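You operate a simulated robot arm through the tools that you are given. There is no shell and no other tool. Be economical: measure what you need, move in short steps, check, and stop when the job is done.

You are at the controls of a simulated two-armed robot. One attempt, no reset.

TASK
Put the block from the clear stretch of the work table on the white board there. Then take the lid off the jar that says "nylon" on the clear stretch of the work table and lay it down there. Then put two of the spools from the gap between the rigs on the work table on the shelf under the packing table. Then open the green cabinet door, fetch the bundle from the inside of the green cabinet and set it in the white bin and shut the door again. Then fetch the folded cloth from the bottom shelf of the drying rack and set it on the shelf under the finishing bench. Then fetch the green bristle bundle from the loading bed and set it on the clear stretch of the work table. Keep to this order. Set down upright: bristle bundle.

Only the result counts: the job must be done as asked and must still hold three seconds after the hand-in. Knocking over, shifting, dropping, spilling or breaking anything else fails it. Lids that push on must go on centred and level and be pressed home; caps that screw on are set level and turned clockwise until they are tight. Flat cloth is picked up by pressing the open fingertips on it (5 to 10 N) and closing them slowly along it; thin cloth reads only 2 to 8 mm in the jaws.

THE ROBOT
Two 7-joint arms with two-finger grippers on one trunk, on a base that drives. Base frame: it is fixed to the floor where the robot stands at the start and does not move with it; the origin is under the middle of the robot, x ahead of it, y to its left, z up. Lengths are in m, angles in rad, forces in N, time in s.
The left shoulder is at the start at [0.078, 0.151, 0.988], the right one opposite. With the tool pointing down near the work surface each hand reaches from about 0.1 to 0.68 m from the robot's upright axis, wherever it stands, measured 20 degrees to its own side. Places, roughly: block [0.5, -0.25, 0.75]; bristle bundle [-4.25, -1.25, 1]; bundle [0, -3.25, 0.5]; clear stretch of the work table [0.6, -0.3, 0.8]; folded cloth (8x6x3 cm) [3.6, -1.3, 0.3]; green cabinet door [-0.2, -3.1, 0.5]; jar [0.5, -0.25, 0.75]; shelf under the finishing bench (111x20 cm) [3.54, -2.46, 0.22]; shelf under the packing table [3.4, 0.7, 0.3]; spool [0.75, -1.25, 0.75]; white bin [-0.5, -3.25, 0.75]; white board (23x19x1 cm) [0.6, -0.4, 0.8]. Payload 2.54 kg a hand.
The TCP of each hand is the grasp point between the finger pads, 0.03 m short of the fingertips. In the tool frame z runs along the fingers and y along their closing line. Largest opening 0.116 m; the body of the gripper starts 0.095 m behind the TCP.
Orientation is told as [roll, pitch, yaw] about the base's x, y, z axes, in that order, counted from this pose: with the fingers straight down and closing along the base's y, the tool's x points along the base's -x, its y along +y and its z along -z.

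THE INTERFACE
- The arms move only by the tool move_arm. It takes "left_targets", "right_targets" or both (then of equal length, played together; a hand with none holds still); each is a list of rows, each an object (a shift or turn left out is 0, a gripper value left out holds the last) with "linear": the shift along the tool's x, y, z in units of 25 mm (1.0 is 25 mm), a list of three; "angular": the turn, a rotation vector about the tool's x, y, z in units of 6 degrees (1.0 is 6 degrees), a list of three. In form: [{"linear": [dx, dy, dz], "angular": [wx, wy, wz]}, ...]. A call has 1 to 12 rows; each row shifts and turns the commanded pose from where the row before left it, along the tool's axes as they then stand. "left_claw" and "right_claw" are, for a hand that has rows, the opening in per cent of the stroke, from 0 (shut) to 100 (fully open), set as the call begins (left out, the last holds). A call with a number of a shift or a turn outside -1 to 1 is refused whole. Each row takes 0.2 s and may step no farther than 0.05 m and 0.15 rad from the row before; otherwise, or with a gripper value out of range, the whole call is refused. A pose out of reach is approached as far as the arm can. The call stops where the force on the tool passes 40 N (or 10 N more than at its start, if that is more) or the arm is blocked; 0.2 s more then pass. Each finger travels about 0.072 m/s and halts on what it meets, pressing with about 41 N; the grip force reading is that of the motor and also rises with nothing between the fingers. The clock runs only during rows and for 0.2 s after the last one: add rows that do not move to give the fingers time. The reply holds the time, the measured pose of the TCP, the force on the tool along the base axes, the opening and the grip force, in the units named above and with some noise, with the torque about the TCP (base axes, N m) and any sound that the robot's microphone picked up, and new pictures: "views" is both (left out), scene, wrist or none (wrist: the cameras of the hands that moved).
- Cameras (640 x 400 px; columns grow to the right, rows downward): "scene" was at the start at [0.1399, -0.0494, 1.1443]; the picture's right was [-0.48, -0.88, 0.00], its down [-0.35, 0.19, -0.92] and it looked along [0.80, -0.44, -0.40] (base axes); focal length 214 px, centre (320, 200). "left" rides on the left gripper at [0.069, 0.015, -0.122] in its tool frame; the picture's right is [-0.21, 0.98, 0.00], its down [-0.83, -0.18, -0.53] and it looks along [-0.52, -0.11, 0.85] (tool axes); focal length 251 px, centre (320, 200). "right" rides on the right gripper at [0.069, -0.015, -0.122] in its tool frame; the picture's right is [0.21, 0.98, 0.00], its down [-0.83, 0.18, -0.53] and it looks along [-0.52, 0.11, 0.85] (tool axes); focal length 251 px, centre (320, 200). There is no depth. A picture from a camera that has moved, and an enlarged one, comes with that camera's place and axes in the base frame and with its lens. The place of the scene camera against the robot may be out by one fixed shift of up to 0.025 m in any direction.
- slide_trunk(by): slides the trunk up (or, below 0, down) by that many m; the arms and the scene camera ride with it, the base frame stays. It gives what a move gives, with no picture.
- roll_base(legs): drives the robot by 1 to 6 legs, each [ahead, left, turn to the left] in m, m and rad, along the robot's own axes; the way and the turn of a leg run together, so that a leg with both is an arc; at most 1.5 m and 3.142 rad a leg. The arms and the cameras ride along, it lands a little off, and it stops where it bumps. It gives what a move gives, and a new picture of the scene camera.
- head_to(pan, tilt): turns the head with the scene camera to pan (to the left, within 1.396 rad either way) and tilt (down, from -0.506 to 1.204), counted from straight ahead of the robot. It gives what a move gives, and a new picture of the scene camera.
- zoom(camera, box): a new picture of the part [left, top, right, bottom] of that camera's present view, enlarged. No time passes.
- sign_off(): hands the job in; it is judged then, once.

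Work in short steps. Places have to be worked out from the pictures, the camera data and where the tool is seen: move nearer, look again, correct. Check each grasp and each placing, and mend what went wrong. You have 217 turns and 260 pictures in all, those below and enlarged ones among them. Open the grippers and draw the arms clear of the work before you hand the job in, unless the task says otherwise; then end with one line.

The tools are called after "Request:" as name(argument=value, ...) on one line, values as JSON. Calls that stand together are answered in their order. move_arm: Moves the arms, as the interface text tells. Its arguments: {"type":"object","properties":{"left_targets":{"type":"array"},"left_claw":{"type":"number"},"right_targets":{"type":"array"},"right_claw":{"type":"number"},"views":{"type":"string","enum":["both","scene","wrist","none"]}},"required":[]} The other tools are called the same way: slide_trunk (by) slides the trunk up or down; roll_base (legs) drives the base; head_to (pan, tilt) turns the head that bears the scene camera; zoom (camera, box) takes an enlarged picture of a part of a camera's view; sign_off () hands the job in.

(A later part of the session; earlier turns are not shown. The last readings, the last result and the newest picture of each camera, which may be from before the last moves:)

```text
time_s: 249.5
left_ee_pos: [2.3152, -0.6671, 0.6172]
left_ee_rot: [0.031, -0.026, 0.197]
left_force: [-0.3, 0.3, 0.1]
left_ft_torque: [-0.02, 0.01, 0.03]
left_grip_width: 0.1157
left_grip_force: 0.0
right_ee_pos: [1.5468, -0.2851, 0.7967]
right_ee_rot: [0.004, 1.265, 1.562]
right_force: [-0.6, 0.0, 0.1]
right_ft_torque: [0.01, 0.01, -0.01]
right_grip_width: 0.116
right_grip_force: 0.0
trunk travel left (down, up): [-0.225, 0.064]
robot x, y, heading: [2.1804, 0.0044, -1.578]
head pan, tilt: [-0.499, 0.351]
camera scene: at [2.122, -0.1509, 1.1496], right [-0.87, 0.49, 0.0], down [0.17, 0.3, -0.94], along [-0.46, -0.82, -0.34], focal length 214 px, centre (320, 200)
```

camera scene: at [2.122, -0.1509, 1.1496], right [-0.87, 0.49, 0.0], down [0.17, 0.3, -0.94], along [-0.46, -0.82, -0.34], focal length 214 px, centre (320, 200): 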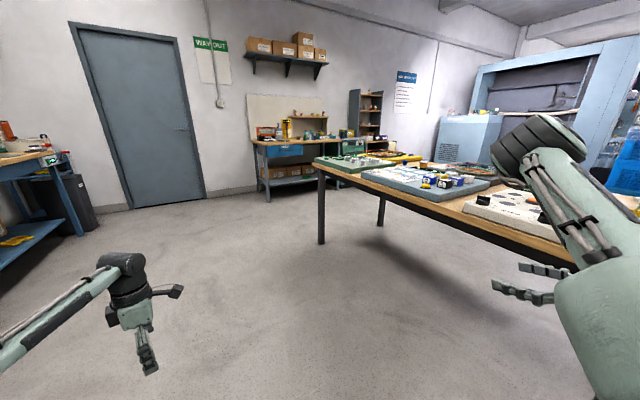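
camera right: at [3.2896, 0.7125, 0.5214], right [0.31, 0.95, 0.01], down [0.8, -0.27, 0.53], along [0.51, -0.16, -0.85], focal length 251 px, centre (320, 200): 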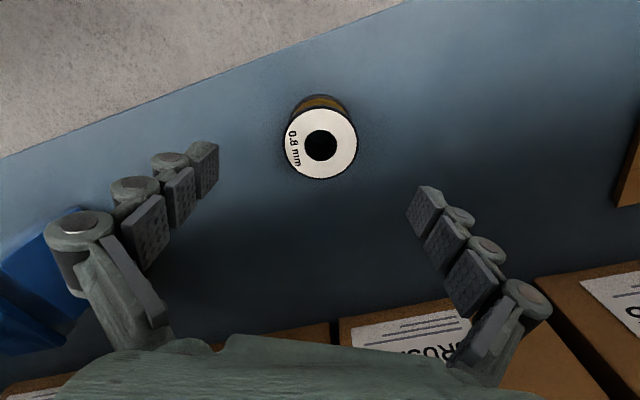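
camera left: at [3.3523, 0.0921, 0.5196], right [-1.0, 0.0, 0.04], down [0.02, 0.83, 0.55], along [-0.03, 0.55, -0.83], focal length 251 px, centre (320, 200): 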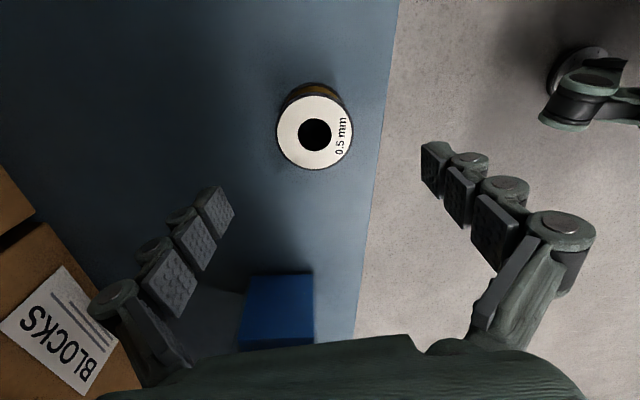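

The bench and green cabinet stand along the far wall, with the bench front at y ≈ −3.15. I tuck the left hand in, then drive past the end of the work table.

Request:
move_arm(left_targets=[{"linear": [-0.2, 0.95, -0.8]}, {"linear": [-0.2, 0.95, -0.8]}, {"linear": [-0.2, 0.95, -0.8]}, {"linear": [-0.2, 0.95, -0.8]}, {"linear": [-0.2, 0.95, -0.8]}, {"linear": [-0.2, 0.95, -0.8]}, {"linear": [-0.2, 0.95, -0.8]}, {"linear": [-0.2, 0.95, -0.8]}, {"linear": [-0.2, 0.95, -0.8]}, {"linear": [-0.2, 0.95, -0.8]}], views="none")

Request:
roll_base(legs=[[1.2, 0, 0], [1.15, 0, 0], [0, -1.2, 0]])

```text
time_s: 251.7
left_ee_pos: [2.333, -0.4516, 0.8195]
left_ee_rot: [0.031, -0.026, 0.194]
left_force: [0.0, -0.2, -0.3]
left_ft_torque: [-0.02, -0.02, -0.02]
left_grip_width: 0.1162
left_grip_force: 0.1
left hand out of reach, approached as far as the arm can: row 9, 10
right_ee_pos: [1.547, -0.2852, 0.797]
right_ee_rot: [0.006, 1.266, 1.563]
right_force: [-0.1, 0.4, 0.9]
right_ft_torque: [0.0, 0.0, 0.01]
right_grip_width: 0.1159
right_grip_force: 0.1
trunk travel left (down, up): [-0.225, 0.064]
robot x, y, heading: [2.1803, 0.002, -1.579]
head pan, tilt: [-0.499, 0.351]
```

```text
time_s: 274.7
left_ee_pos: [1.0702, -2.7655, 0.8197]
left_ee_rot: [0.03, -0.027, 0.145]
left_force: [-0.5, 0.0, -0.6]
left_ft_torque: [-0.04, 0.0, -0.01]
left_grip_width: 0.1159
left_grip_force: 0.2
right_ee_pos: [0.2936, -2.5626, 0.7968]
right_ee_rot: [0.005, 1.266, 1.511]
right_force: [0.5, 0.5, 0.0]
right_ft_torque: [0.02, 0.0, 0.0]
right_grip_width: 0.1159
right_grip_force: 0.0
trunk travel left (down, up): [-0.225, 0.064]
robot x, y, heading: [0.9368, -2.3045, -1.629]
head pan, tilt: [-0.499, 0.351]
camera scene: at [0.8753, -2.4556, 1.1496], right [-0.85, 0.53, 0.0], down [0.18, 0.29, -0.94], along [-0.5, -0.8, -0.34], focal length 214 px, centre (320, 200)
```

scene: 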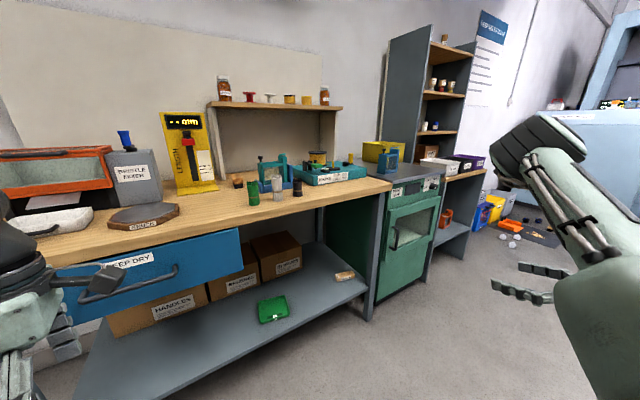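

I see the green cabinet with a windowed door, and a white bin on the counter to its right. I straighten the heading and strafe right toward it.

Request:
roll_base(legs=[[0, -0.95, 0.058]])

Request:
head_to(pan=-0.1, tilt=0.5)

```text
time_s: 284.4
left_ee_pos: [0.1189, -2.7253, 0.8199]
left_ee_rot: [0.034, -0.028, 0.189]
left_force: [-0.4, -0.5, -0.9]
left_ft_torque: [0.01, -0.02, 0.0]
left_grip_width: 0.116
left_grip_force: 0.1
right_ee_pos: [-0.6646, -2.5546, 0.7968]
right_ee_rot: [0.005, 1.267, 1.556]
right_force: [-0.4, 0.0, -0.7]
right_ft_torque: [-0.01, 0.01, 0.03]
right_grip_width: 0.116
right_grip_force: 0.0
trunk travel left (down, up): [-0.225, 0.064]
robot x, y, heading: [-0.0304, -2.2695, -1.587]
head pan, tilt: [-0.499, 0.351]
camera scene: at [-0.0888, -2.423, 1.1496], right [-0.87, 0.49, 0.0], down [0.17, 0.3, -0.94], along [-0.46, -0.82, -0.34], focal length 214 px, centre (320, 200)
```

scene: 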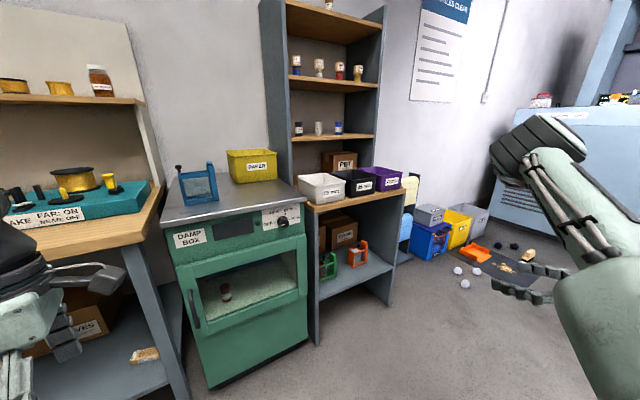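

```text
time_s: 285.2
left_ee_pos: [0.1193, -2.7243, 0.8203]
left_ee_rot: [0.032, -0.026, 0.19]
left_force: [0.2, 0.4, -0.3]
left_ft_torque: [0.0, -0.01, -0.04]
left_grip_width: 0.1158
left_grip_force: 0.1
right_ee_pos: [-0.6647, -2.5544, 0.7962]
right_ee_rot: [0.006, 1.266, 1.557]
right_force: [0.3, 0.0, -0.6]
right_ft_torque: [-0.04, 0.04, 0.0]
right_grip_width: 0.1163
right_grip_force: 0.1
trunk travel left (down, up): [-0.225, 0.064]
robot x, y, heading: [-0.0321, -2.2711, -1.585]
head pan, tilt: [-0.099, 0.499]
camera scene: at [-0.0535, -2.4324, 1.136], right [-0.99, 0.11, 0.0], down [0.05, 0.48, -0.88], along [-0.1, -0.87, -0.48], focal length 214 px, centre (320, 200)
```

scene: 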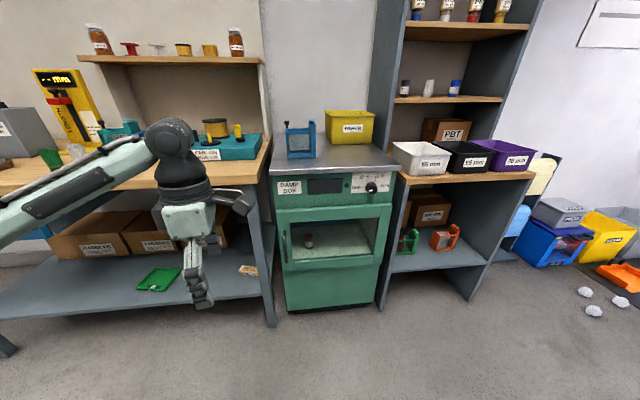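

The door's handle is on the left, so it's hinged on the right, and the bundle shows through the window. I zoom in for precise geometry.

Request:
zoom(camera="scene", box=[250, 130, 450, 330])

```text
2.00 times, centred on (350, 230) of scene
camera zoom: at [-0.0535, -2.4324, 1.136], right [-0.99, 0.11, 0.0], down [0.05, 0.48, -0.88], along [-0.1, -0.87, -0.48], focal length 429 px, centre (260, 140)
```

zoom: 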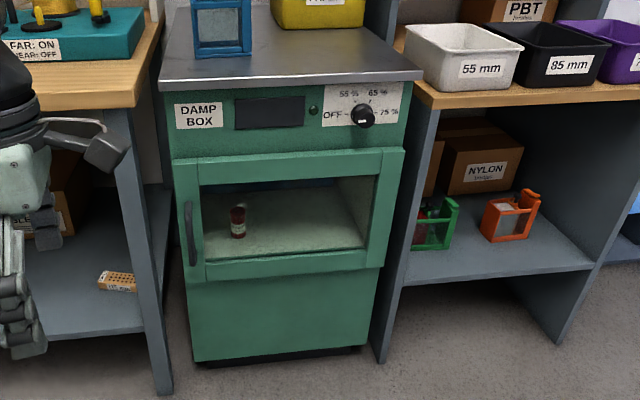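

The door spans x ≈ 0.04 to −0.46 and z ≈ 0.36–0.68, with the handle bar at about (0.01, −3.14, 0.53). I lower the trunk and turn the left hand to point forward, fingers closing sideways.

Request:
slide_trunk(by=-0.2)

Request:
move_arm(left_targets=[{"angular": [0, 0, 1]}, {"angular": [0, 0, 1]}, {"angular": [0, 0, 1]}, {"angular": [0, 0, 1]}, {"angular": [0, 0, 1]}, {"angular": [0, 0, 1]}, {"angular": [0, 0, 1]}, {"angular": [0, 0, 1]}, {"angular": [0, 0, 1]}, {"angular": [0, 0, 1]}, {"angular": [0, 0, 1]}, {"angular": [0, 0, 1]}], views="none")

Request:
move_arm(left_targets=[{"angular": [0, 0, 1]}, {"angular": [0, 0, 1]}, {"angular": [0, 0, 1]}, {"angular": [0, 0, 1]}, {"angular": [0, 0, 0.95]}, {"angular": [0, -1, 0]}, {"angular": [0, -1, 0]}, {"angular": [0, -1, 0]}, {"angular": [0, -1, 0]}, {"angular": [0, -1, 0]}, {"angular": [0, -1, 0]}, {"angular": [0, -1, 0]}], views="none")

Request:
move_arm(left_targets=[{"angular": [0, -1, 0]}, {"angular": [0, -1, 0]}, {"angular": [0, -1, 0]}, {"angular": [0, -1, 0]}, {"angular": [0, -1, 0]}, {"angular": [0, -1, 0]}], views="both")

```text
time_s: 287.4
left_ee_pos: [0.1194, -2.7246, 0.6204]
left_ee_rot: [0.031, -0.026, 0.188]
left_force: [-0.3, -0.2, -0.8]
left_ft_torque: [-0.01, -0.01, 0.03]
left_grip_width: 0.116
left_grip_force: 0.0
right_ee_pos: [-0.6638, -2.5541, 0.5965]
right_ee_rot: [0.005, 1.266, 1.557]
right_force: [-1.0, -0.5, -0.6]
right_ft_torque: [-0.02, 0.0, 0.0]
right_grip_width: 0.116
right_grip_force: 0.0
trunk travel left (down, up): [-0.025, 0.264]
robot x, y, heading: [-0.0375, -2.27, -1.583]
head pan, tilt: [-0.099, 0.499]
```

```text
time_s: 290.0
left_ee_pos: [0.121, -2.7246, 0.6213]
left_ee_rot: [0.034, 0.021, -1.068]
left_force: [-0.2, 1.0, -0.4]
left_ft_torque: [0.0, -0.01, -0.01]
left_grip_width: 0.1161
left_grip_force: 0.0
right_ee_pos: [-0.665, -2.5538, 0.5972]
right_ee_rot: [0.005, 1.265, 1.557]
right_force: [-0.2, -0.5, 0.4]
right_ft_torque: [-0.02, 0.02, -0.01]
right_grip_width: 0.1162
right_grip_force: 0.0
trunk travel left (down, up): [-0.025, 0.264]
robot x, y, heading: [-0.031, -2.2649, -1.588]
head pan, tilt: [-0.099, 0.499]
```

```text
time_s: 292.6
left_ee_pos: [0.1151, -2.7432, 0.6233]
left_ee_rot: [0.024, -0.696, -1.603]
left_force: [0.4, -0.7, -0.7]
left_ft_torque: [0.03, -0.02, 0.06]
left_grip_width: 0.116
left_grip_force: 0.1
left hand out of reach, approached as far as the arm can: row 12
right_ee_pos: [-0.6649, -2.5547, 0.5963]
right_ee_rot: [0.005, 1.265, 1.556]
right_force: [-0.9, 0.5, -0.1]
right_ft_torque: [-0.03, 0.0, -0.01]
right_grip_width: 0.116
right_grip_force: 0.1
trunk travel left (down, up): [-0.025, 0.264]
robot x, y, heading: [-0.0285, -2.2689, -1.582]
head pan, tilt: [-0.099, 0.499]
```

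```text
time_s: 294.0
left_ee_pos: [0.1013, -2.7907, 0.6155]
left_ee_rot: [0.083, -1.326, -1.664]
left_force: [-0.8, 0.0, 0.5]
left_ft_torque: [0.04, 0.01, -0.02]
left_grip_width: 0.116
left_grip_force: 0.1
left hand out of reach, approached as far as the arm can: row 1, 2, 3, 4
right_ee_pos: [-0.6639, -2.5535, 0.5967]
right_ee_rot: [0.005, 1.267, 1.559]
right_force: [0.8, 0.2, 0.3]
right_ft_torque: [-0.02, -0.02, 0.02]
right_grip_width: 0.1162
right_grip_force: 0.0
trunk travel left (down, up): [-0.025, 0.264]
robot x, y, heading: [-0.031, -2.2699, -1.584]
head pan, tilt: [-0.099, 0.499]
camera scene: at [-0.0534, -2.4324, 0.936], right [-0.99, 0.11, 0.0], down [0.05, 0.48, -0.88], along [-0.1, -0.87, -0.48], focal length 214 px, centre (320, 200)
camera left: at [0.1175, -2.6553, 0.5808], right [0.97, -0.07, 0.23], down [-0.19, 0.32, 0.93], along [-0.14, -0.94, 0.3], focal length 251 px, centre (320, 200)
```

scene: 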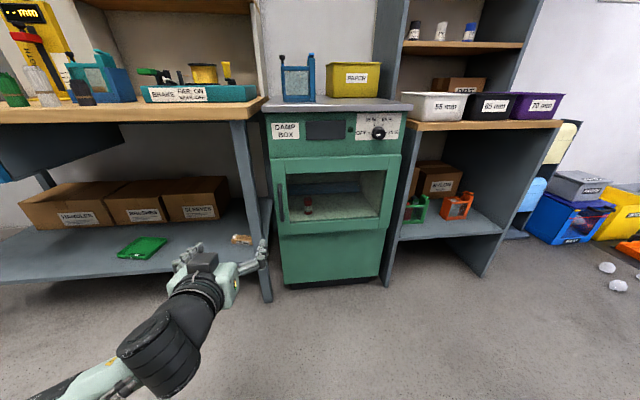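
left: 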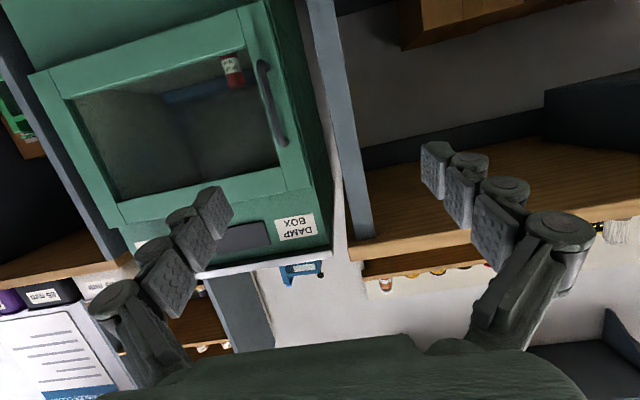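

The handle is at about (0, −3.17, 0.53). The door will swing toward where I stand, so I'll stand to its left and use the right hand, which already points forward. I tuck the left hand back and move the base left and slightly forward.

Request:
move_arm(left_targets=[{"linear": [0, 0, -1]}, {"linear": [0, 0, -1]}, {"linear": [0, 0, -1]}, {"linear": [0, 0, -1]}, {"linear": [0, 0, -1]}, {"linear": [0, 0, -1]}], views="none")

Request:
roll_base(legs=[[0.22, 0.52, 0.013]])

Request:
head_to(pan=-0.7, tilt=0.6)

Request:
move_arm(right_targets=[{}], views="wrist")

```text
time_s: 295.4
left_ee_pos: [0.0475, -2.7335, 0.5839]
left_ee_rot: [0.078, -1.327, -1.661]
left_force: [0.3, -0.7, -1.3]
left_ft_torque: [0.03, 0.02, -0.01]
left_grip_width: 0.1159
left_grip_force: 0.1
left hand out of reach, approached as far as the arm can: row 1, 2, 3, 4, 5, 6
right_ee_pos: [-0.6644, -2.5538, 0.5961]
right_ee_rot: [0.005, 1.264, 1.556]
right_force: [0.3, 0.2, 0.8]
right_ft_torque: [-0.01, 0.02, -0.02]
right_grip_width: 0.1161
right_grip_force: 0.0
trunk travel left (down, up): [-0.025, 0.264]
robot x, y, heading: [-0.0343, -2.2706, -1.584]
head pan, tilt: [-0.099, 0.499]
```

```text
time_s: 301.0
left_ee_pos: [0.5725, -2.9585, 0.5842]
left_ee_rot: [0.079, -1.326, -1.657]
left_force: [-1.0, 0.1, 0.2]
left_ft_torque: [-0.01, 0.0, 0.01]
left_grip_width: 0.1163
left_grip_force: 0.0
right_ee_pos: [-0.1397, -2.7823, 0.5976]
right_ee_rot: [0.005, 1.266, 1.561]
right_force: [-0.3, 0.1, 0.4]
right_ft_torque: [-0.04, 0.03, 0.02]
right_grip_width: 0.1159
right_grip_force: 0.0
trunk travel left (down, up): [-0.025, 0.264]
robot x, y, heading: [0.4889, -2.4938, -1.58]
head pan, tilt: [-0.099, 0.499]
camera scene: at [0.4707, -2.6567, 0.936], right [-0.99, 0.11, 0.0], down [0.05, 0.48, -0.88], along [-0.1, -0.87, -0.48], focal length 214 px, centre (320, 200)
```

scene: 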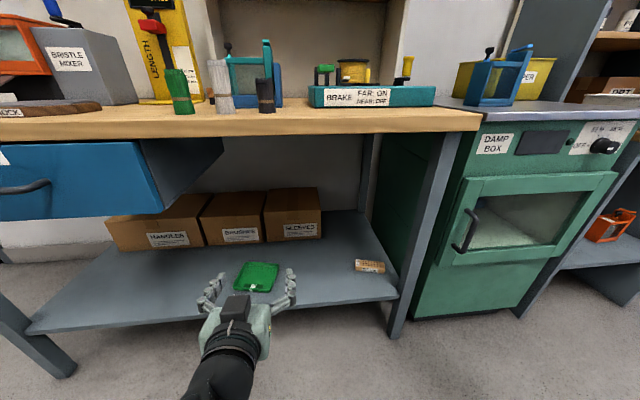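

```text
time_s: 302.0
left_ee_pos: [0.5717, -2.9587, 0.5834]
left_ee_rot: [0.076, -1.326, -1.659]
left_force: [0.1, 0.4, -0.6]
left_ft_torque: [-0.03, 0.0, -0.02]
left_grip_width: 0.1162
left_grip_force: 0.1
right_ee_pos: [-0.14, -2.7816, 0.5972]
right_ee_rot: [0.006, 1.266, 1.562]
right_force: [0.2, 1.0, -0.3]
right_ft_torque: [0.0, 0.02, 0.01]
right_grip_width: 0.1161
right_grip_force: 0.1
trunk travel left (down, up): [-0.025, 0.264]
robot x, y, heading: [0.488, -2.4956, -1.581]
head pan, tilt: [-0.7, 0.6]
camera scene: at [0.4231, -2.6334, 0.9269], right [-0.76, 0.65, 0.0], down [0.37, 0.43, -0.83], along [-0.54, -0.63, -0.56], focal length 214 px, centre (320, 200)
```

scene: 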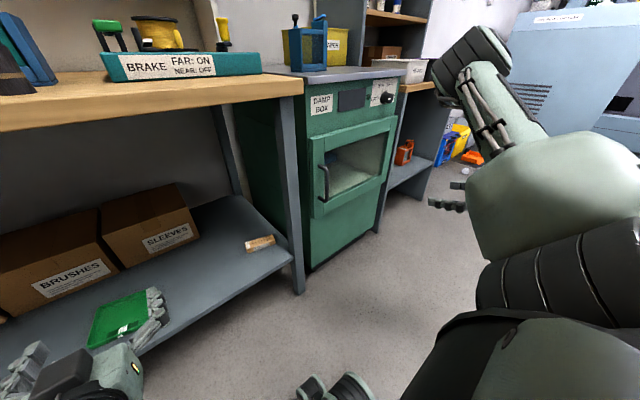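

```text
time_s: 302.4
left_ee_pos: [0.5729, -2.9586, 0.5831]
left_ee_rot: [0.081, -1.326, -1.658]
left_force: [0.1, 0.2, -0.3]
left_ft_torque: [-0.01, 0.01, 0.0]
left_grip_width: 0.116
left_grip_force: 0.0
right_ee_pos: [-0.1418, -2.782, 0.5974]
right_ee_rot: [0.007, 1.264, 1.562]
right_force: [-0.4, 0.5, -0.7]
right_ft_torque: [-0.03, 0.0, -0.02]
right_grip_width: 0.1162
right_grip_force: 0.1
trunk travel left (down, up): [-0.025, 0.264]
robot x, y, heading: [0.489, -2.4935, -1.579]
head pan, tilt: [-0.7, 0.6]
camera right: at [-0.1233, -2.6862, 0.6992], right [-0.98, -0.05, 0.21], down [-0.17, 0.76, -0.63], along [-0.12, -0.65, -0.75], focal length 251 px, centre (320, 200)
```

right: 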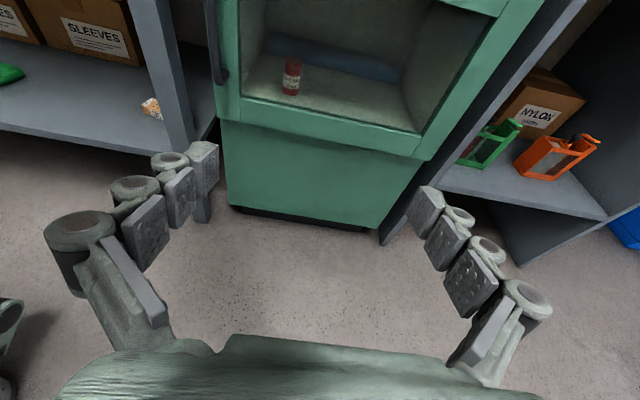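

Reconciling the views, the handle is at about (0.012, −3.10, 0.53). I bring the right hand to a pre-grasp 11 cm in front of it.

Request:
move_arm(right_targets=[{"linear": [0, -0.76, 0.97]}, {"linear": [0, -0.76, 0.97]}, {"linear": [0, -0.76, 0.97]}, {"linear": [0, -0.76, 0.97]}, {"linear": [0, -0.76, 0.97]}, {"linear": [0, -0.76, 0.97]}, {"linear": [0, -0.76, 0.97]}, {"linear": [0, -0.76, 0.97]}], views="both")

```text
time_s: 304.2
left_ee_pos: [0.5727, -2.9577, 0.583]
left_ee_rot: [0.081, -1.326, -1.659]
left_force: [-0.6, -0.3, 0.9]
left_ft_torque: [0.02, 0.02, 0.0]
left_grip_width: 0.1161
left_grip_force: 0.1
right_ee_pos: [0.0111, -2.9657, 0.5375]
right_ee_rot: [0.001, 1.265, 1.558]
right_force: [0.5, 0.3, -0.8]
right_ft_torque: [-0.02, 0.0, 0.01]
right_grip_width: 0.116
right_grip_force: 0.0
trunk travel left (down, up): [-0.025, 0.264]
robot x, y, heading: [0.4922, -2.4958, -1.584]
head pan, tilt: [-0.7, 0.6]
camera scene: at [0.423, -2.6333, 0.9269], right [-0.76, 0.65, 0.0], down [0.37, 0.43, -0.83], along [-0.54, -0.63, -0.56], focal length 214 px, centre (320, 200)
camera right: at [0.0268, -2.8701, 0.6405], right [-0.98, -0.05, 0.21], down [-0.17, 0.76, -0.63], along [-0.12, -0.65, -0.75], focal length 251 px, centre (320, 200)
```

scene: 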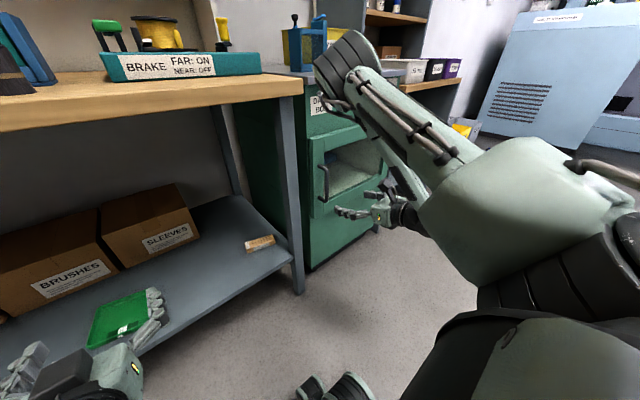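
right: 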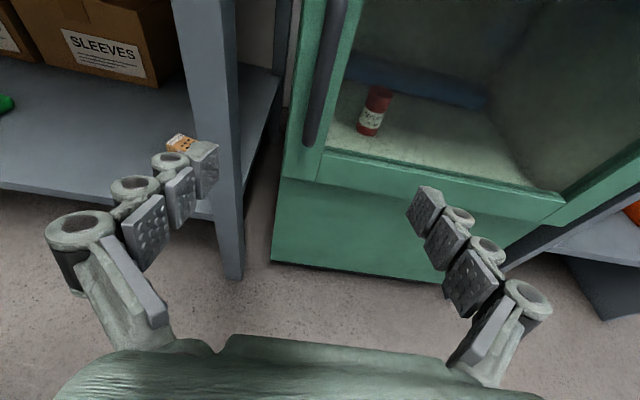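

The handle lines up. I narrow the jaws to about half, so as not to touch the bench leg, and advance around the bar.

Request:
move_arm(right_targets=[{}, {}, {"linear": [0.22, -0.02, 0.87]}, {"linear": [0.22, -0.02, 0.87]}, {"linear": [0.22, -0.02, 0.87]}, {"linear": [0.22, -0.02, 0.87]}, {"linear": [0.22, -0.02, 0.87]}, {"linear": [0.22, -0.02, 0.6]}], right_claw=50, views="wrist")

```text
time_s: 306.0
left_ee_pos: [0.5722, -2.9577, 0.583]
left_ee_rot: [0.079, -1.326, -1.656]
left_force: [0.8, -0.2, 1.3]
left_ft_torque: [-0.01, 0.02, -0.03]
left_grip_width: 0.1159
left_grip_force: 0.1
right_ee_pos: [0.0111, -3.0955, 0.5283]
right_ee_rot: [-0.006, 1.26, 1.553]
right_force: [8.8, 20.4, -5.0]
right_ft_torque: [0.02, -0.1, 0.75]
right_grip_width: 0.0698
right_grip_force: 8.1
trunk travel left (down, up): [-0.025, 0.264]
robot x, y, heading: [0.4859, -2.4938, -1.578]
head pan, tilt: [-0.7, 0.6]
camera right: at [0.0277, -2.9999, 0.6322], right [-0.98, -0.05, 0.2], down [-0.17, 0.76, -0.62], along [-0.12, -0.64, -0.76], focal length 251 px, centre (320, 200)
```

right: 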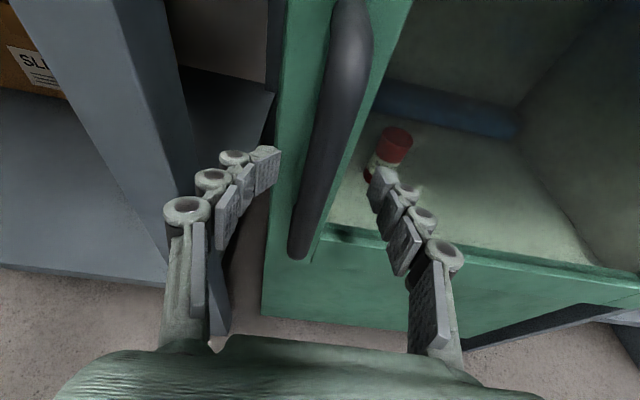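

The bar is between the fingers, and the tips lightly touch the door. I back off 1 cm and close.

Request:
move_arm(right_targets=[{"linear": [0, 0, -0.4]}], views="none")

Request:
move_arm(right_targets=[{}, {}, {}, {}], right_claw=0, views="wrist")

```text
time_s: 306.4
left_ee_pos: [0.5734, -2.9587, 0.5839]
left_ee_rot: [0.079, -1.327, -1.66]
left_force: [0.7, 0.5, 0.2]
left_ft_torque: [-0.02, 0.01, -0.02]
left_grip_width: 0.1161
left_grip_force: 0.1
right_ee_pos: [0.0092, -3.0888, 0.5384]
right_ee_rot: [0.01, 1.271, 1.567]
right_force: [-0.7, 0.2, 0.5]
right_ft_torque: [0.1, -0.02, -0.01]
right_grip_width: 0.0594
right_grip_force: 0.3
trunk travel left (down, up): [-0.025, 0.264]
robot x, y, heading: [0.4864, -2.4926, -1.582]
head pan, tilt: [-0.7, 0.6]
```

```text
time_s: 307.2
left_ee_pos: [0.5742, -2.9583, 0.5839]
left_ee_rot: [0.073, -1.329, -1.652]
left_force: [-0.2, -0.1, 0.2]
left_ft_torque: [-0.01, 0.01, -0.01]
left_grip_width: 0.1159
left_grip_force: 0.0
right_ee_pos: [0.0173, -3.0878, 0.5361]
right_ee_rot: [-0.017, 1.265, 1.553]
right_force: [12.3, 11.3, 7.7]
right_ft_torque: [0.01, 0.21, 0.06]
right_grip_width: 0.0118
right_grip_force: 37.6
trunk travel left (down, up): [-0.025, 0.264]
robot x, y, heading: [0.4885, -2.493, -1.575]
head pan, tilt: [-0.7, 0.6]
stopped in row 4 (right hand): the force on the tool passed its limit at 45 N (the readings are from after the stop); the commanded pose is now the measured one
camera right: at [0.0315, -2.9911, 0.6384], right [-0.98, -0.06, 0.2], down [-0.18, 0.76, -0.63], along [-0.11, -0.65, -0.75], focal length 251 px, centre (320, 200)
```

right: 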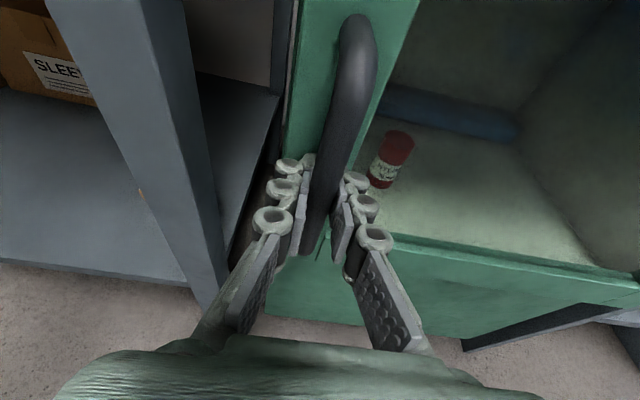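

The bar is gripped. I pull along the door's arc (hinge near x −0.455) and turn the hand gently with it, in a short first step.

Request:
move_arm(right_targets=[{"linear": [-0.148, 0.057, -0.47], "angular": [0.119, 0, -0.038]}, {"linear": [-0.148, 0.057, -0.47], "angular": [0.119, 0, -0.038]}, {"linear": [-0.149, 0.07, -0.468], "angular": [0.119, 0, -0.038]}, {"linear": [-0.149, 0.07, -0.468], "angular": [0.119, 0, -0.038]}], views="scene")

```text
time_s: 308.2
left_ee_pos: [0.5741, -2.9582, 0.5842]
left_ee_rot: [0.072, -1.329, -1.65]
left_force: [-0.1, -0.2, 0.8]
left_ft_torque: [0.01, 0.0, 0.02]
left_grip_width: 0.1156
left_grip_force: 0.1
right_ee_pos: [0.0084, -3.0375, 0.5361]
right_ee_rot: [-0.007, 1.264, 1.609]
right_force: [14.7, 2.7, 14.9]
right_ft_torque: [0.13, 0.17, -0.05]
right_grip_width: 0.0123
right_grip_force: 37.9
trunk travel left (down, up): [-0.025, 0.264]
robot x, y, heading: [0.4903, -2.4938, -1.584]
head pan, tilt: [-0.7, 0.6]
camera scene: at [0.4247, -2.6322, 0.9273], right [-0.76, 0.65, 0.0], down [0.37, 0.43, -0.83], along [-0.54, -0.63, -0.56], focal length 214 px, centre (320, 200)
```

scene: 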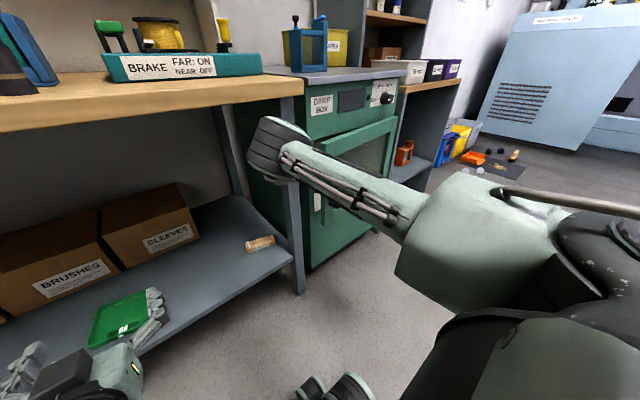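

The door is following. I continue pulling along the arc.

Request:
move_arm(right_targets=[{"linear": [-0.31, 0.08, -0.932], "angular": [0.238, 0, -0.0755]}, {"linear": [-0.31, 0.15, -0.927], "angular": [0.238, 0, -0.0755]}, {"linear": [-0.3, 0.18, -0.922], "angular": [0.238, 0, -0.0755]}, {"linear": [-0.3, 0.21, -0.917], "angular": [0.238, 0, -0.0755]}], views="none")

```text
time_s: 309.2
left_ee_pos: [0.5721, -2.9579, 0.583]
left_ee_rot: [0.078, -1.327, -1.655]
left_force: [-0.5, 0.4, -0.4]
left_ft_torque: [0.0, -0.01, -0.02]
left_grip_width: 0.116
left_grip_force: 0.1
right_ee_pos: [-0.0253, -2.9444, 0.5347]
right_ee_rot: [0.031, 1.268, 1.732]
right_force: [-3.1, -1.9, 0.1]
right_ft_torque: [0.13, -0.45, -0.12]
right_grip_width: 0.0122
right_grip_force: 37.7
trunk travel left (down, up): [-0.025, 0.264]
robot x, y, heading: [0.4905, -2.4933, -1.583]
head pan, tilt: [-0.7, 0.6]
stopped in row 4 (right hand): the force on the tool passed its limit at 41 N (the readings are from after the stop); the commanded pose is now the measured one
```

The door is at about 18°, stopped by a force spike. I continue in smaller steps.

Request:
move_arm(right_targets=[{"linear": [-0.145, 0.12, -0.459], "angular": [0.119, 0, -0.038]}, {"linear": [-0.145, 0.12, -0.459], "angular": [0.119, 0, -0.038]}, {"linear": [-0.144, 0.132, -0.456], "angular": [0.119, 0, -0.038]}, {"linear": [-0.144, 0.132, -0.456], "angular": [0.119, 0, -0.038]}, {"linear": [-0.143, 0.145, -0.452], "angular": [0.119, 0, -0.038]}, {"linear": [-0.143, 0.145, -0.452], "angular": [0.119, 0, -0.038]}, {"linear": [-0.142, 0.157, -0.448], "angular": [0.119, 0, -0.038]}, {"linear": [-0.142, 0.157, -0.448], "angular": [0.119, 0, -0.038]}], views="scene")

```text
time_s: 310.1
left_ee_pos: [0.5704, -2.9591, 0.5824]
left_ee_rot: [0.08, -1.327, -1.657]
left_force: [-0.7, 0.0, -1.1]
left_ft_torque: [0.01, 0.0, 0.01]
left_grip_width: 0.1162
left_grip_force: 0.0
right_ee_pos: [-0.0446, -2.9086, 0.5345]
right_ee_rot: [0.056, 1.267, 1.795]
right_force: [-5.4, -3.5, -5.6]
right_ft_torque: [-0.11, -0.69, -0.11]
right_grip_width: 0.012
right_grip_force: 37.8
trunk travel left (down, up): [-0.025, 0.264]
robot x, y, heading: [0.4935, -2.4934, -1.586]
head pan, tilt: [-0.7, 0.6]
stopped in row 4 (right hand): the force on the tool passed its limit at 44 N (the readings are from after the stop); the commanded pose is now the measured one
camera scene: at [0.4218, -2.6341, 0.9266], right [-0.76, 0.65, 0.0], down [0.37, 0.43, -0.82], along [-0.54, -0.63, -0.57], focal length 214 px, centre (320, 200)
```

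scene: 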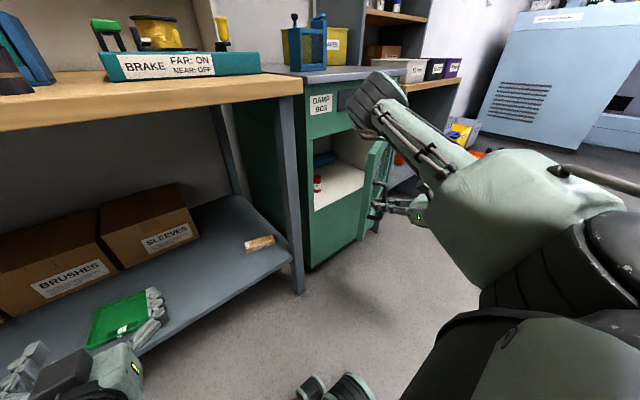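

The door stands about 25–30° open, and the bundle is visible. I release the handle, back out, and will push the door further from its inner side.

Request:
move_arm(right_targets=[{}, {}, {}, {"linear": [-0.1, 0, -0.6]}, {"linear": [-0.2, 0, -0.9]}, {"linear": [-0.2, 0, -0.9]}, {"linear": [-0.2, 0, -0.9]}, {"linear": [-0.2, 0, -0.9]}], right_claw=50, views="none")

Request:
move_arm(right_targets=[{"linear": [0, -0.9, 0]}, {"linear": [0, -0.9, 0]}, {"linear": [0, -0.9, 0]}, {"linear": [0, -0.9, 0]}, {"linear": [0, -0.9, 0]}], right_claw=0, views="both")

```text
time_s: 311.9
left_ee_pos: [0.5715, -2.9574, 0.5833]
left_ee_rot: [0.078, -1.326, -1.657]
left_force: [0.9, -0.2, 0.1]
left_ft_torque: [-0.01, 0.0, -0.03]
left_grip_width: 0.1158
left_grip_force: 0.0
right_ee_pos: [-0.0619, -2.8039, 0.5436]
right_ee_rot: [0.065, 1.27, 1.803]
right_force: [-0.1, 0.1, -0.5]
right_ft_torque: [0.0, -0.01, -0.03]
right_grip_width: 0.0581
right_grip_force: 0.0
trunk travel left (down, up): [-0.025, 0.264]
robot x, y, heading: [0.491, -2.4929, -1.583]
head pan, tilt: [-0.7, 0.6]
```

```text
time_s: 313.1
left_ee_pos: [0.5718, -2.9593, 0.5839]
left_ee_rot: [0.077, -1.326, -1.659]
left_force: [0.5, 0.6, 0.4]
left_ft_torque: [0.0, 0.0, 0.0]
left_grip_width: 0.116
left_grip_force: 0.0
right_ee_pos: [-0.006, -2.8399, 0.5613]
right_ee_rot: [0.054, 1.267, 1.79]
right_force: [0.2, -0.8, 0.5]
right_ft_torque: [-0.02, 0.0, 0.01]
right_grip_width: 0.0002
right_grip_force: 28.2
right hand out of reach, approached as far as the arm can: row 1, 2, 3, 4, 5
trunk travel left (down, up): [-0.025, 0.264]
robot x, y, heading: [0.4902, -2.4929, -1.583]
head pan, tilt: [-0.7, 0.6]
camera scene: at [0.4224, -2.6336, 0.9269], right [-0.76, 0.65, 0.0], down [0.37, 0.43, -0.83], along [-0.54, -0.63, -0.56], focal length 214 px, centre (320, 200)
camera right: at [-0.006, -2.7431, 0.664], right [-0.95, -0.23, 0.22], down [-0.32, 0.71, -0.63], along [-0.02, -0.66, -0.75], focal length 251 px, centre (320, 200)
```

scene: 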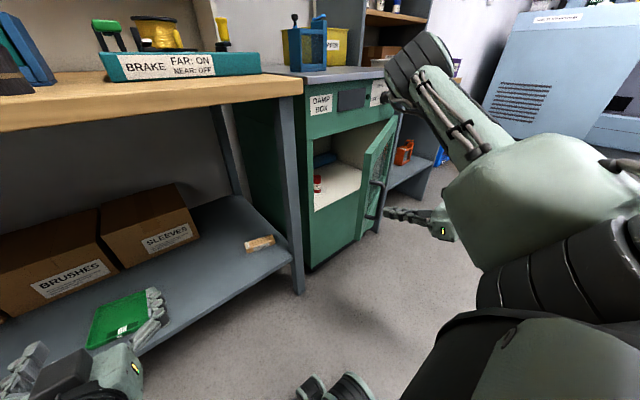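
right: 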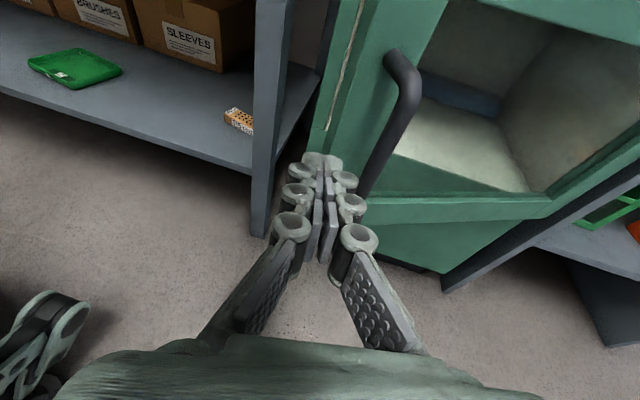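

I shift the base left 10 cm and push the closed hand forward past the door's free edge.

Request:
roll_base(legs=[[0, 0.1, 0]])

Request:
move_arm(right_targets=[{"linear": [0.2, 0, 0.9]}, {"linear": [0.2, 0, 0.9]}, {"linear": [0.2, 0, 0.9]}, {"linear": [0.2, 0, 0.9]}, {"linear": [0.2, 0, 0.9]}, {"linear": [0.2, 0, 0.9]}], views="wrist")

```text
time_s: 314.8
left_ee_pos: [0.6707, -2.9606, 0.5832]
left_ee_rot: [0.079, -1.327, -1.658]
left_force: [-0.5, -0.1, -0.4]
left_ft_torque: [0.02, 0.01, 0.01]
left_grip_width: 0.1161
left_grip_force: 0.0
right_ee_pos: [0.0914, -2.841, 0.5623]
right_ee_rot: [0.052, 1.267, 1.788]
right_force: [0.2, 0.2, -0.4]
right_ft_torque: [-0.01, 0.0, -0.01]
right_grip_width: 0.0001
right_grip_force: 28.8
trunk travel left (down, up): [-0.025, 0.264]
robot x, y, heading: [0.5896, -2.4969, -1.578]
head pan, tilt: [-0.7, 0.6]
camera scene: at [0.5215, -2.6346, 0.9269], right [-0.76, 0.65, 0.0], down [0.37, 0.43, -0.83], along [-0.54, -0.63, -0.56], focal length 214 px, centre (320, 200)
```

scene: 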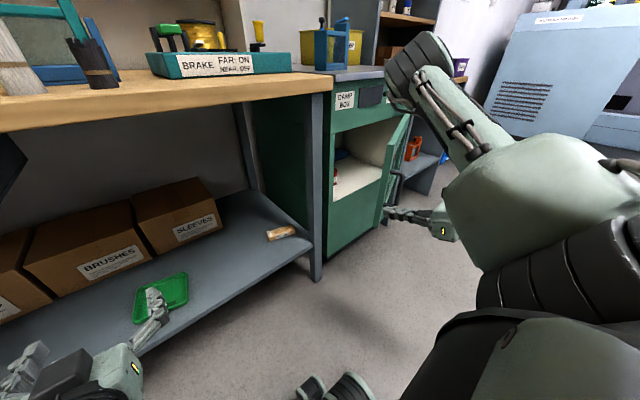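

```text
time_s: 316.1
left_ee_pos: [0.6702, -2.9584, 0.5835]
left_ee_rot: [0.079, -1.326, -1.658]
left_force: [0.6, 0.9, 0.7]
left_ft_torque: [0.07, 0.01, -0.01]
left_grip_width: 0.1158
left_grip_force: 0.1
right_ee_pos: [0.1151, -2.9748, 0.5505]
right_ee_rot: [0.052, 1.27, 1.786]
right_force: [-0.7, 0.2, 0.8]
right_ft_torque: [-0.02, -0.02, 0.0]
right_grip_width: 0.0002
right_grip_force: 28.5
trunk travel left (down, up): [-0.025, 0.264]
robot x, y, heading: [0.5898, -2.4939, -1.581]
head pan, tilt: [-0.7, 0.6]
camera right: at [0.1159, -2.8773, 0.6531], right [-0.95, -0.23, 0.22], down [-0.31, 0.71, -0.63], along [-0.02, -0.66, -0.75], focal length 251 px, centre (320, 200)
```

right: 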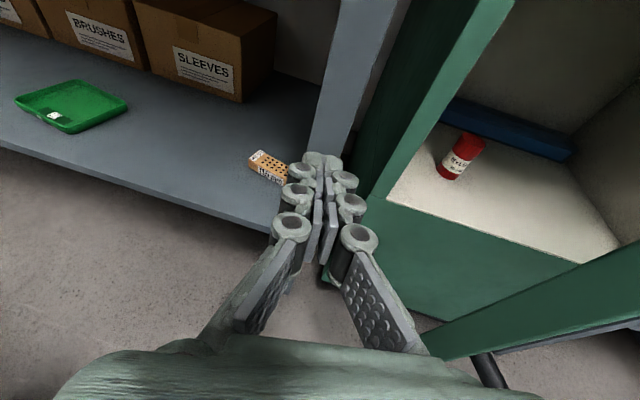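

The closed hand is past the door edge. I go a bit deeper, then sweep right (−x) to push the door open.

Request:
move_arm(right_targets=[{"linear": [0.15, 0.3, 0.7]}, {"linear": [0, 0.8, -0.2]}, {"linear": [0, 0.95, -0.25]}, {"linear": [0, 0.95, -0.25]}, {"linear": [-0.1, 0.95, -0.3]}, {"linear": [-0.1, 0.95, -0.4]}, {"linear": [-0.1, 0.95, -0.5]}, {"linear": [-0.15, 0.95, -0.6]}, {"linear": [-0.15, 0.95, -0.6]}, {"linear": [-0.15, 0.95, -0.7]}, {"linear": [-0.15, 0.95, -0.7]}, {"linear": [-0.15, 0.95, -0.7]}], views="both")

```text
time_s: 317.4
left_ee_pos: [0.6721, -2.9603, 0.5843]
left_ee_rot: [0.074, -1.327, -1.653]
left_force: [-0.5, -0.1, -0.2]
left_ft_torque: [-0.02, -0.01, -0.02]
left_grip_width: 0.1161
left_grip_force: 0.0
right_ee_pos: [0.03, -2.9856, 0.5557]
right_ee_rot: [-0.003, 1.267, 1.754]
right_force: [7.9, 4.3, 3.2]
right_ft_torque: [0.11, 0.28, -0.58]
right_grip_width: 0.0
right_grip_force: 28.2
trunk travel left (down, up): [-0.025, 0.264]
robot x, y, heading: [0.5897, -2.4978, -1.58]
head pan, tilt: [-0.7, 0.6]
stopped in row 6 (right hand): the force on the tool passed its limit at 66 N (the readings are from after the stop); the commanded pose is now the measured one
camera scene: at [0.5224, -2.6342, 0.9271], right [-0.76, 0.65, 0.0], down [0.37, 0.43, -0.83], along [-0.54, -0.63, -0.56], focal length 214 px, centre (320, 200)
camera right: at [0.0276, -2.8882, 0.6582], right [-0.95, -0.24, 0.2], down [-0.32, 0.71, -0.63], along [0.01, -0.66, -0.75], focal length 251 px, centre (320, 200)
```

scene: 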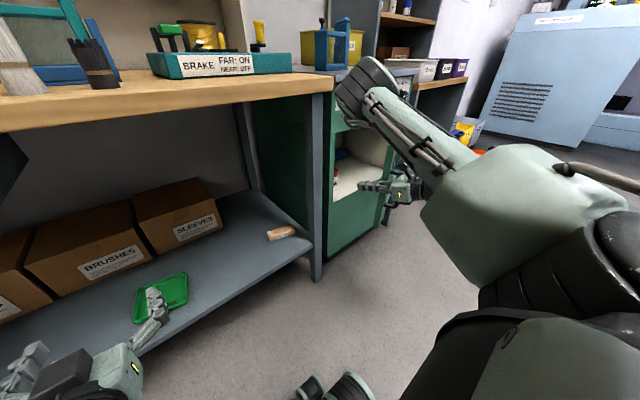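
right: 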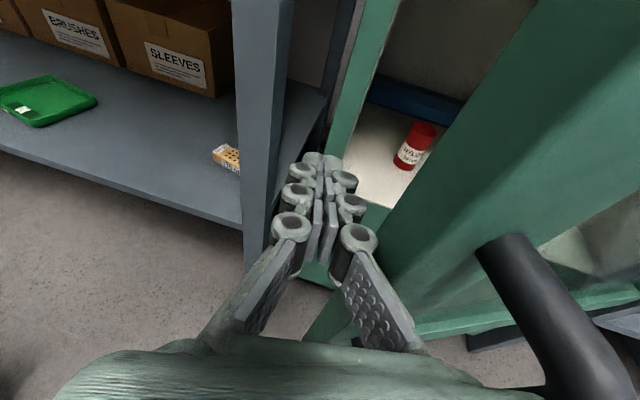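

I was pushing mostly into the hinge. Better to hook: I back off, turn the hand clockwise so that the fingers point behind the door edge, then pull.

Request:
move_arm(right_targets=[{"linear": [0, -0.8, -0.5]}, {"linear": [0, -0.3, -0.8]}, {"angular": [-0.953, 0, 0.302]}, {"angular": [-0.953, 0, 0.302]}, {"angular": [-0.953, 0, 0.302]}, {"angular": [-0.953, 0, 0.302]}, {"angular": [-0.953, 0, 0.302]}, {"angular": [-0.953, 0, 0.302]}, {"angular": [-0.953, 0, 0.302]}, {"angular": [-0.953, 0, 0.302]}], views="wrist")

```text
time_s: 319.6
left_ee_pos: [0.6703, -2.9581, 0.5821]
left_ee_rot: [0.079, -1.327, -1.658]
left_force: [-0.3, -0.1, 0.1]
left_ft_torque: [0.0, 0.0, 0.02]
left_grip_width: 0.116
left_grip_force: 0.1
right_ee_pos: [0.0447, -2.9494, 0.5552]
right_ee_rot: [-0.048, 1.266, 0.99]
right_force: [-0.8, 1.2, 0.5]
right_ft_torque: [0.03, 0.01, 0.01]
right_grip_width: 0.0
right_grip_force: 28.1
right hand out of reach, approached as far as the arm can: row 9, 10
trunk travel left (down, up): [-0.025, 0.264]
robot x, y, heading: [0.5902, -2.4944, -1.58]
head pan, tilt: [-0.7, 0.6]
camera right: at [0.1048, -2.8737, 0.657], right [-0.88, 0.44, 0.19], down [0.24, 0.74, -0.63], along [-0.42, -0.51, -0.75], focal length 251 px, centre (320, 200)
```

right: 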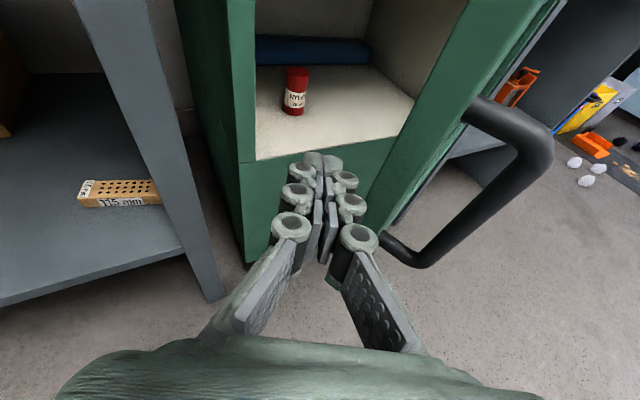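

Now the fingers point into the gap behind the door edge, and sweeping to image-right is exactly the opening direction. I go in 6 cm and sweep.

Request:
move_arm(right_targets=[{"linear": [0.2, 0, 0.8]}, {"linear": [0.2, 0, 0.8]}, {"linear": [0.1, 0.3, 0.6]}, {"linear": [0, 0.5, 0]}, {"linear": [0, 0.6, 0]}, {"linear": [0, 0.6, 0]}, {"linear": [0, 0.6, 0]}, {"linear": [0, 0.6, 0]}, {"linear": [0, 0.6, 0]}, {"linear": [0, 0.6, 0]}, {"linear": [0, 0.6, 0]}, {"linear": [0, 0.6, 0]}], views="both")

```text
time_s: 321.6
left_ee_pos: [0.6714, -2.9598, 0.5837]
left_ee_rot: [0.074, -1.327, -1.654]
left_force: [0.2, 0.2, 0.6]
left_ft_torque: [-0.01, -0.01, 0.01]
left_grip_width: 0.1161
left_grip_force: 0.0
right_ee_pos: [-0.07, -2.9377, 0.549]
right_ee_rot: [-0.055, 1.254, 0.974]
right_force: [6.3, 5.8, 0.8]
right_ft_torque: [-0.19, 0.31, -0.52]
right_grip_width: 0.0001
right_grip_force: 28.6
right hand out of reach, approached as far as the arm can: row 2
trunk travel left (down, up): [-0.025, 0.264]
robot x, y, heading: [0.5877, -2.4932, -1.579]
head pan, tilt: [-0.7, 0.6]
stopped in row 10 (right hand): the force on the tool passed its limit at 49 N (the readings are from after the stop); the commanded pose is now the measured one
camera scene: at [0.5225, -2.6339, 0.927], right [-0.76, 0.65, 0.0], down [0.37, 0.43, -0.83], along [-0.54, -0.62, -0.56], focal length 214 px, centre (320, 200)
camera right: at [-0.0099, -2.8631, 0.6531], right [-0.87, 0.45, 0.19], down [0.25, 0.74, -0.62], along [-0.42, -0.5, -0.76], focal length 251 px, centre (320, 200)
```

scene: 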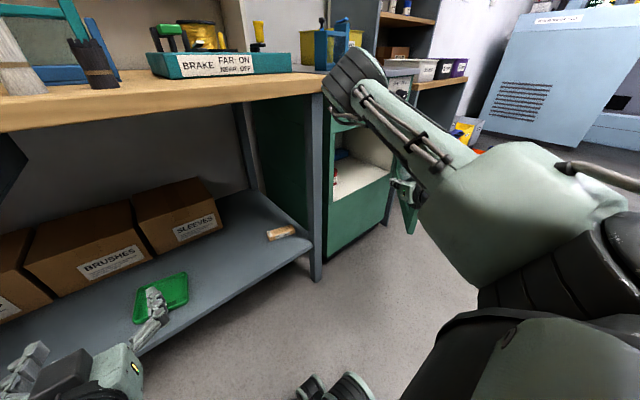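
right: 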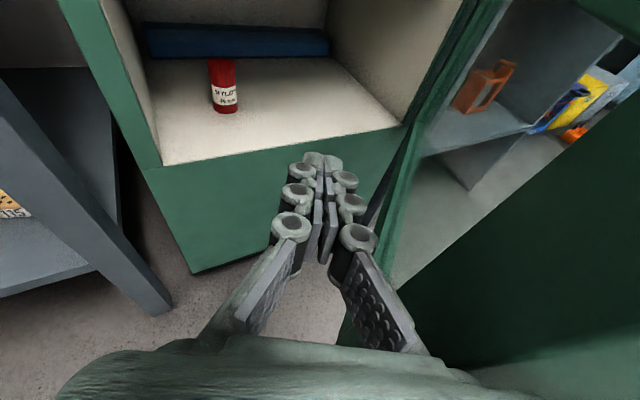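

The door has opened well past 45°. I continue sweeping slowly.

Request:
move_arm(right_targets=[{"linear": [0, 0.35, -0.1]}, {"linear": [0, 0.35, -0.1]}, {"linear": [0, 0.35, -0.1]}, {"linear": [0, 0.35, -0.1]}, {"linear": [0, 0.35, -0.1]}, {"linear": [0, 0.35, -0.1]}, {"linear": [0, 0.35, -0.1]}, {"linear": [0, 0.35, -0.1]}, {"linear": [0, 0.35, -0.1]}, {"linear": [0, 0.35, -0.1]}, {"linear": [0, 0.35, -0.1]}, {"linear": [0, 0.35, -0.1]}], views="wrist")

```text
time_s: 324.2
left_ee_pos: [0.6707, -2.9595, 0.5835]
left_ee_rot: [0.078, -1.325, -1.659]
left_force: [-0.2, 0.0, 1.0]
left_ft_torque: [0.04, -0.01, -0.02]
left_grip_width: 0.1159
left_grip_force: 0.1
right_ee_pos: [-0.1465, -2.8615, 0.5573]
right_ee_rot: [-0.053, 1.259, 0.982]
right_force: [-1.1, 0.2, -0.2]
right_ft_torque: [0.01, -0.01, 0.02]
right_grip_width: 0.0001
right_grip_force: 28.0
trunk travel left (down, up): [-0.025, 0.264]
robot x, y, heading: [0.5891, -2.4888, -1.581]
head pan, tilt: [-0.7, 0.6]
camera right: at [-0.0857, -2.7863, 0.6609], right [-0.88, 0.45, 0.19], down [0.24, 0.74, -0.62], along [-0.42, -0.5, -0.76], focal length 251 px, centre (320, 200)
```

right: 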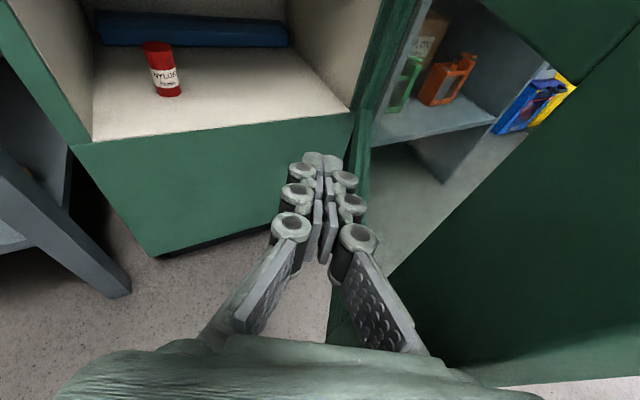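

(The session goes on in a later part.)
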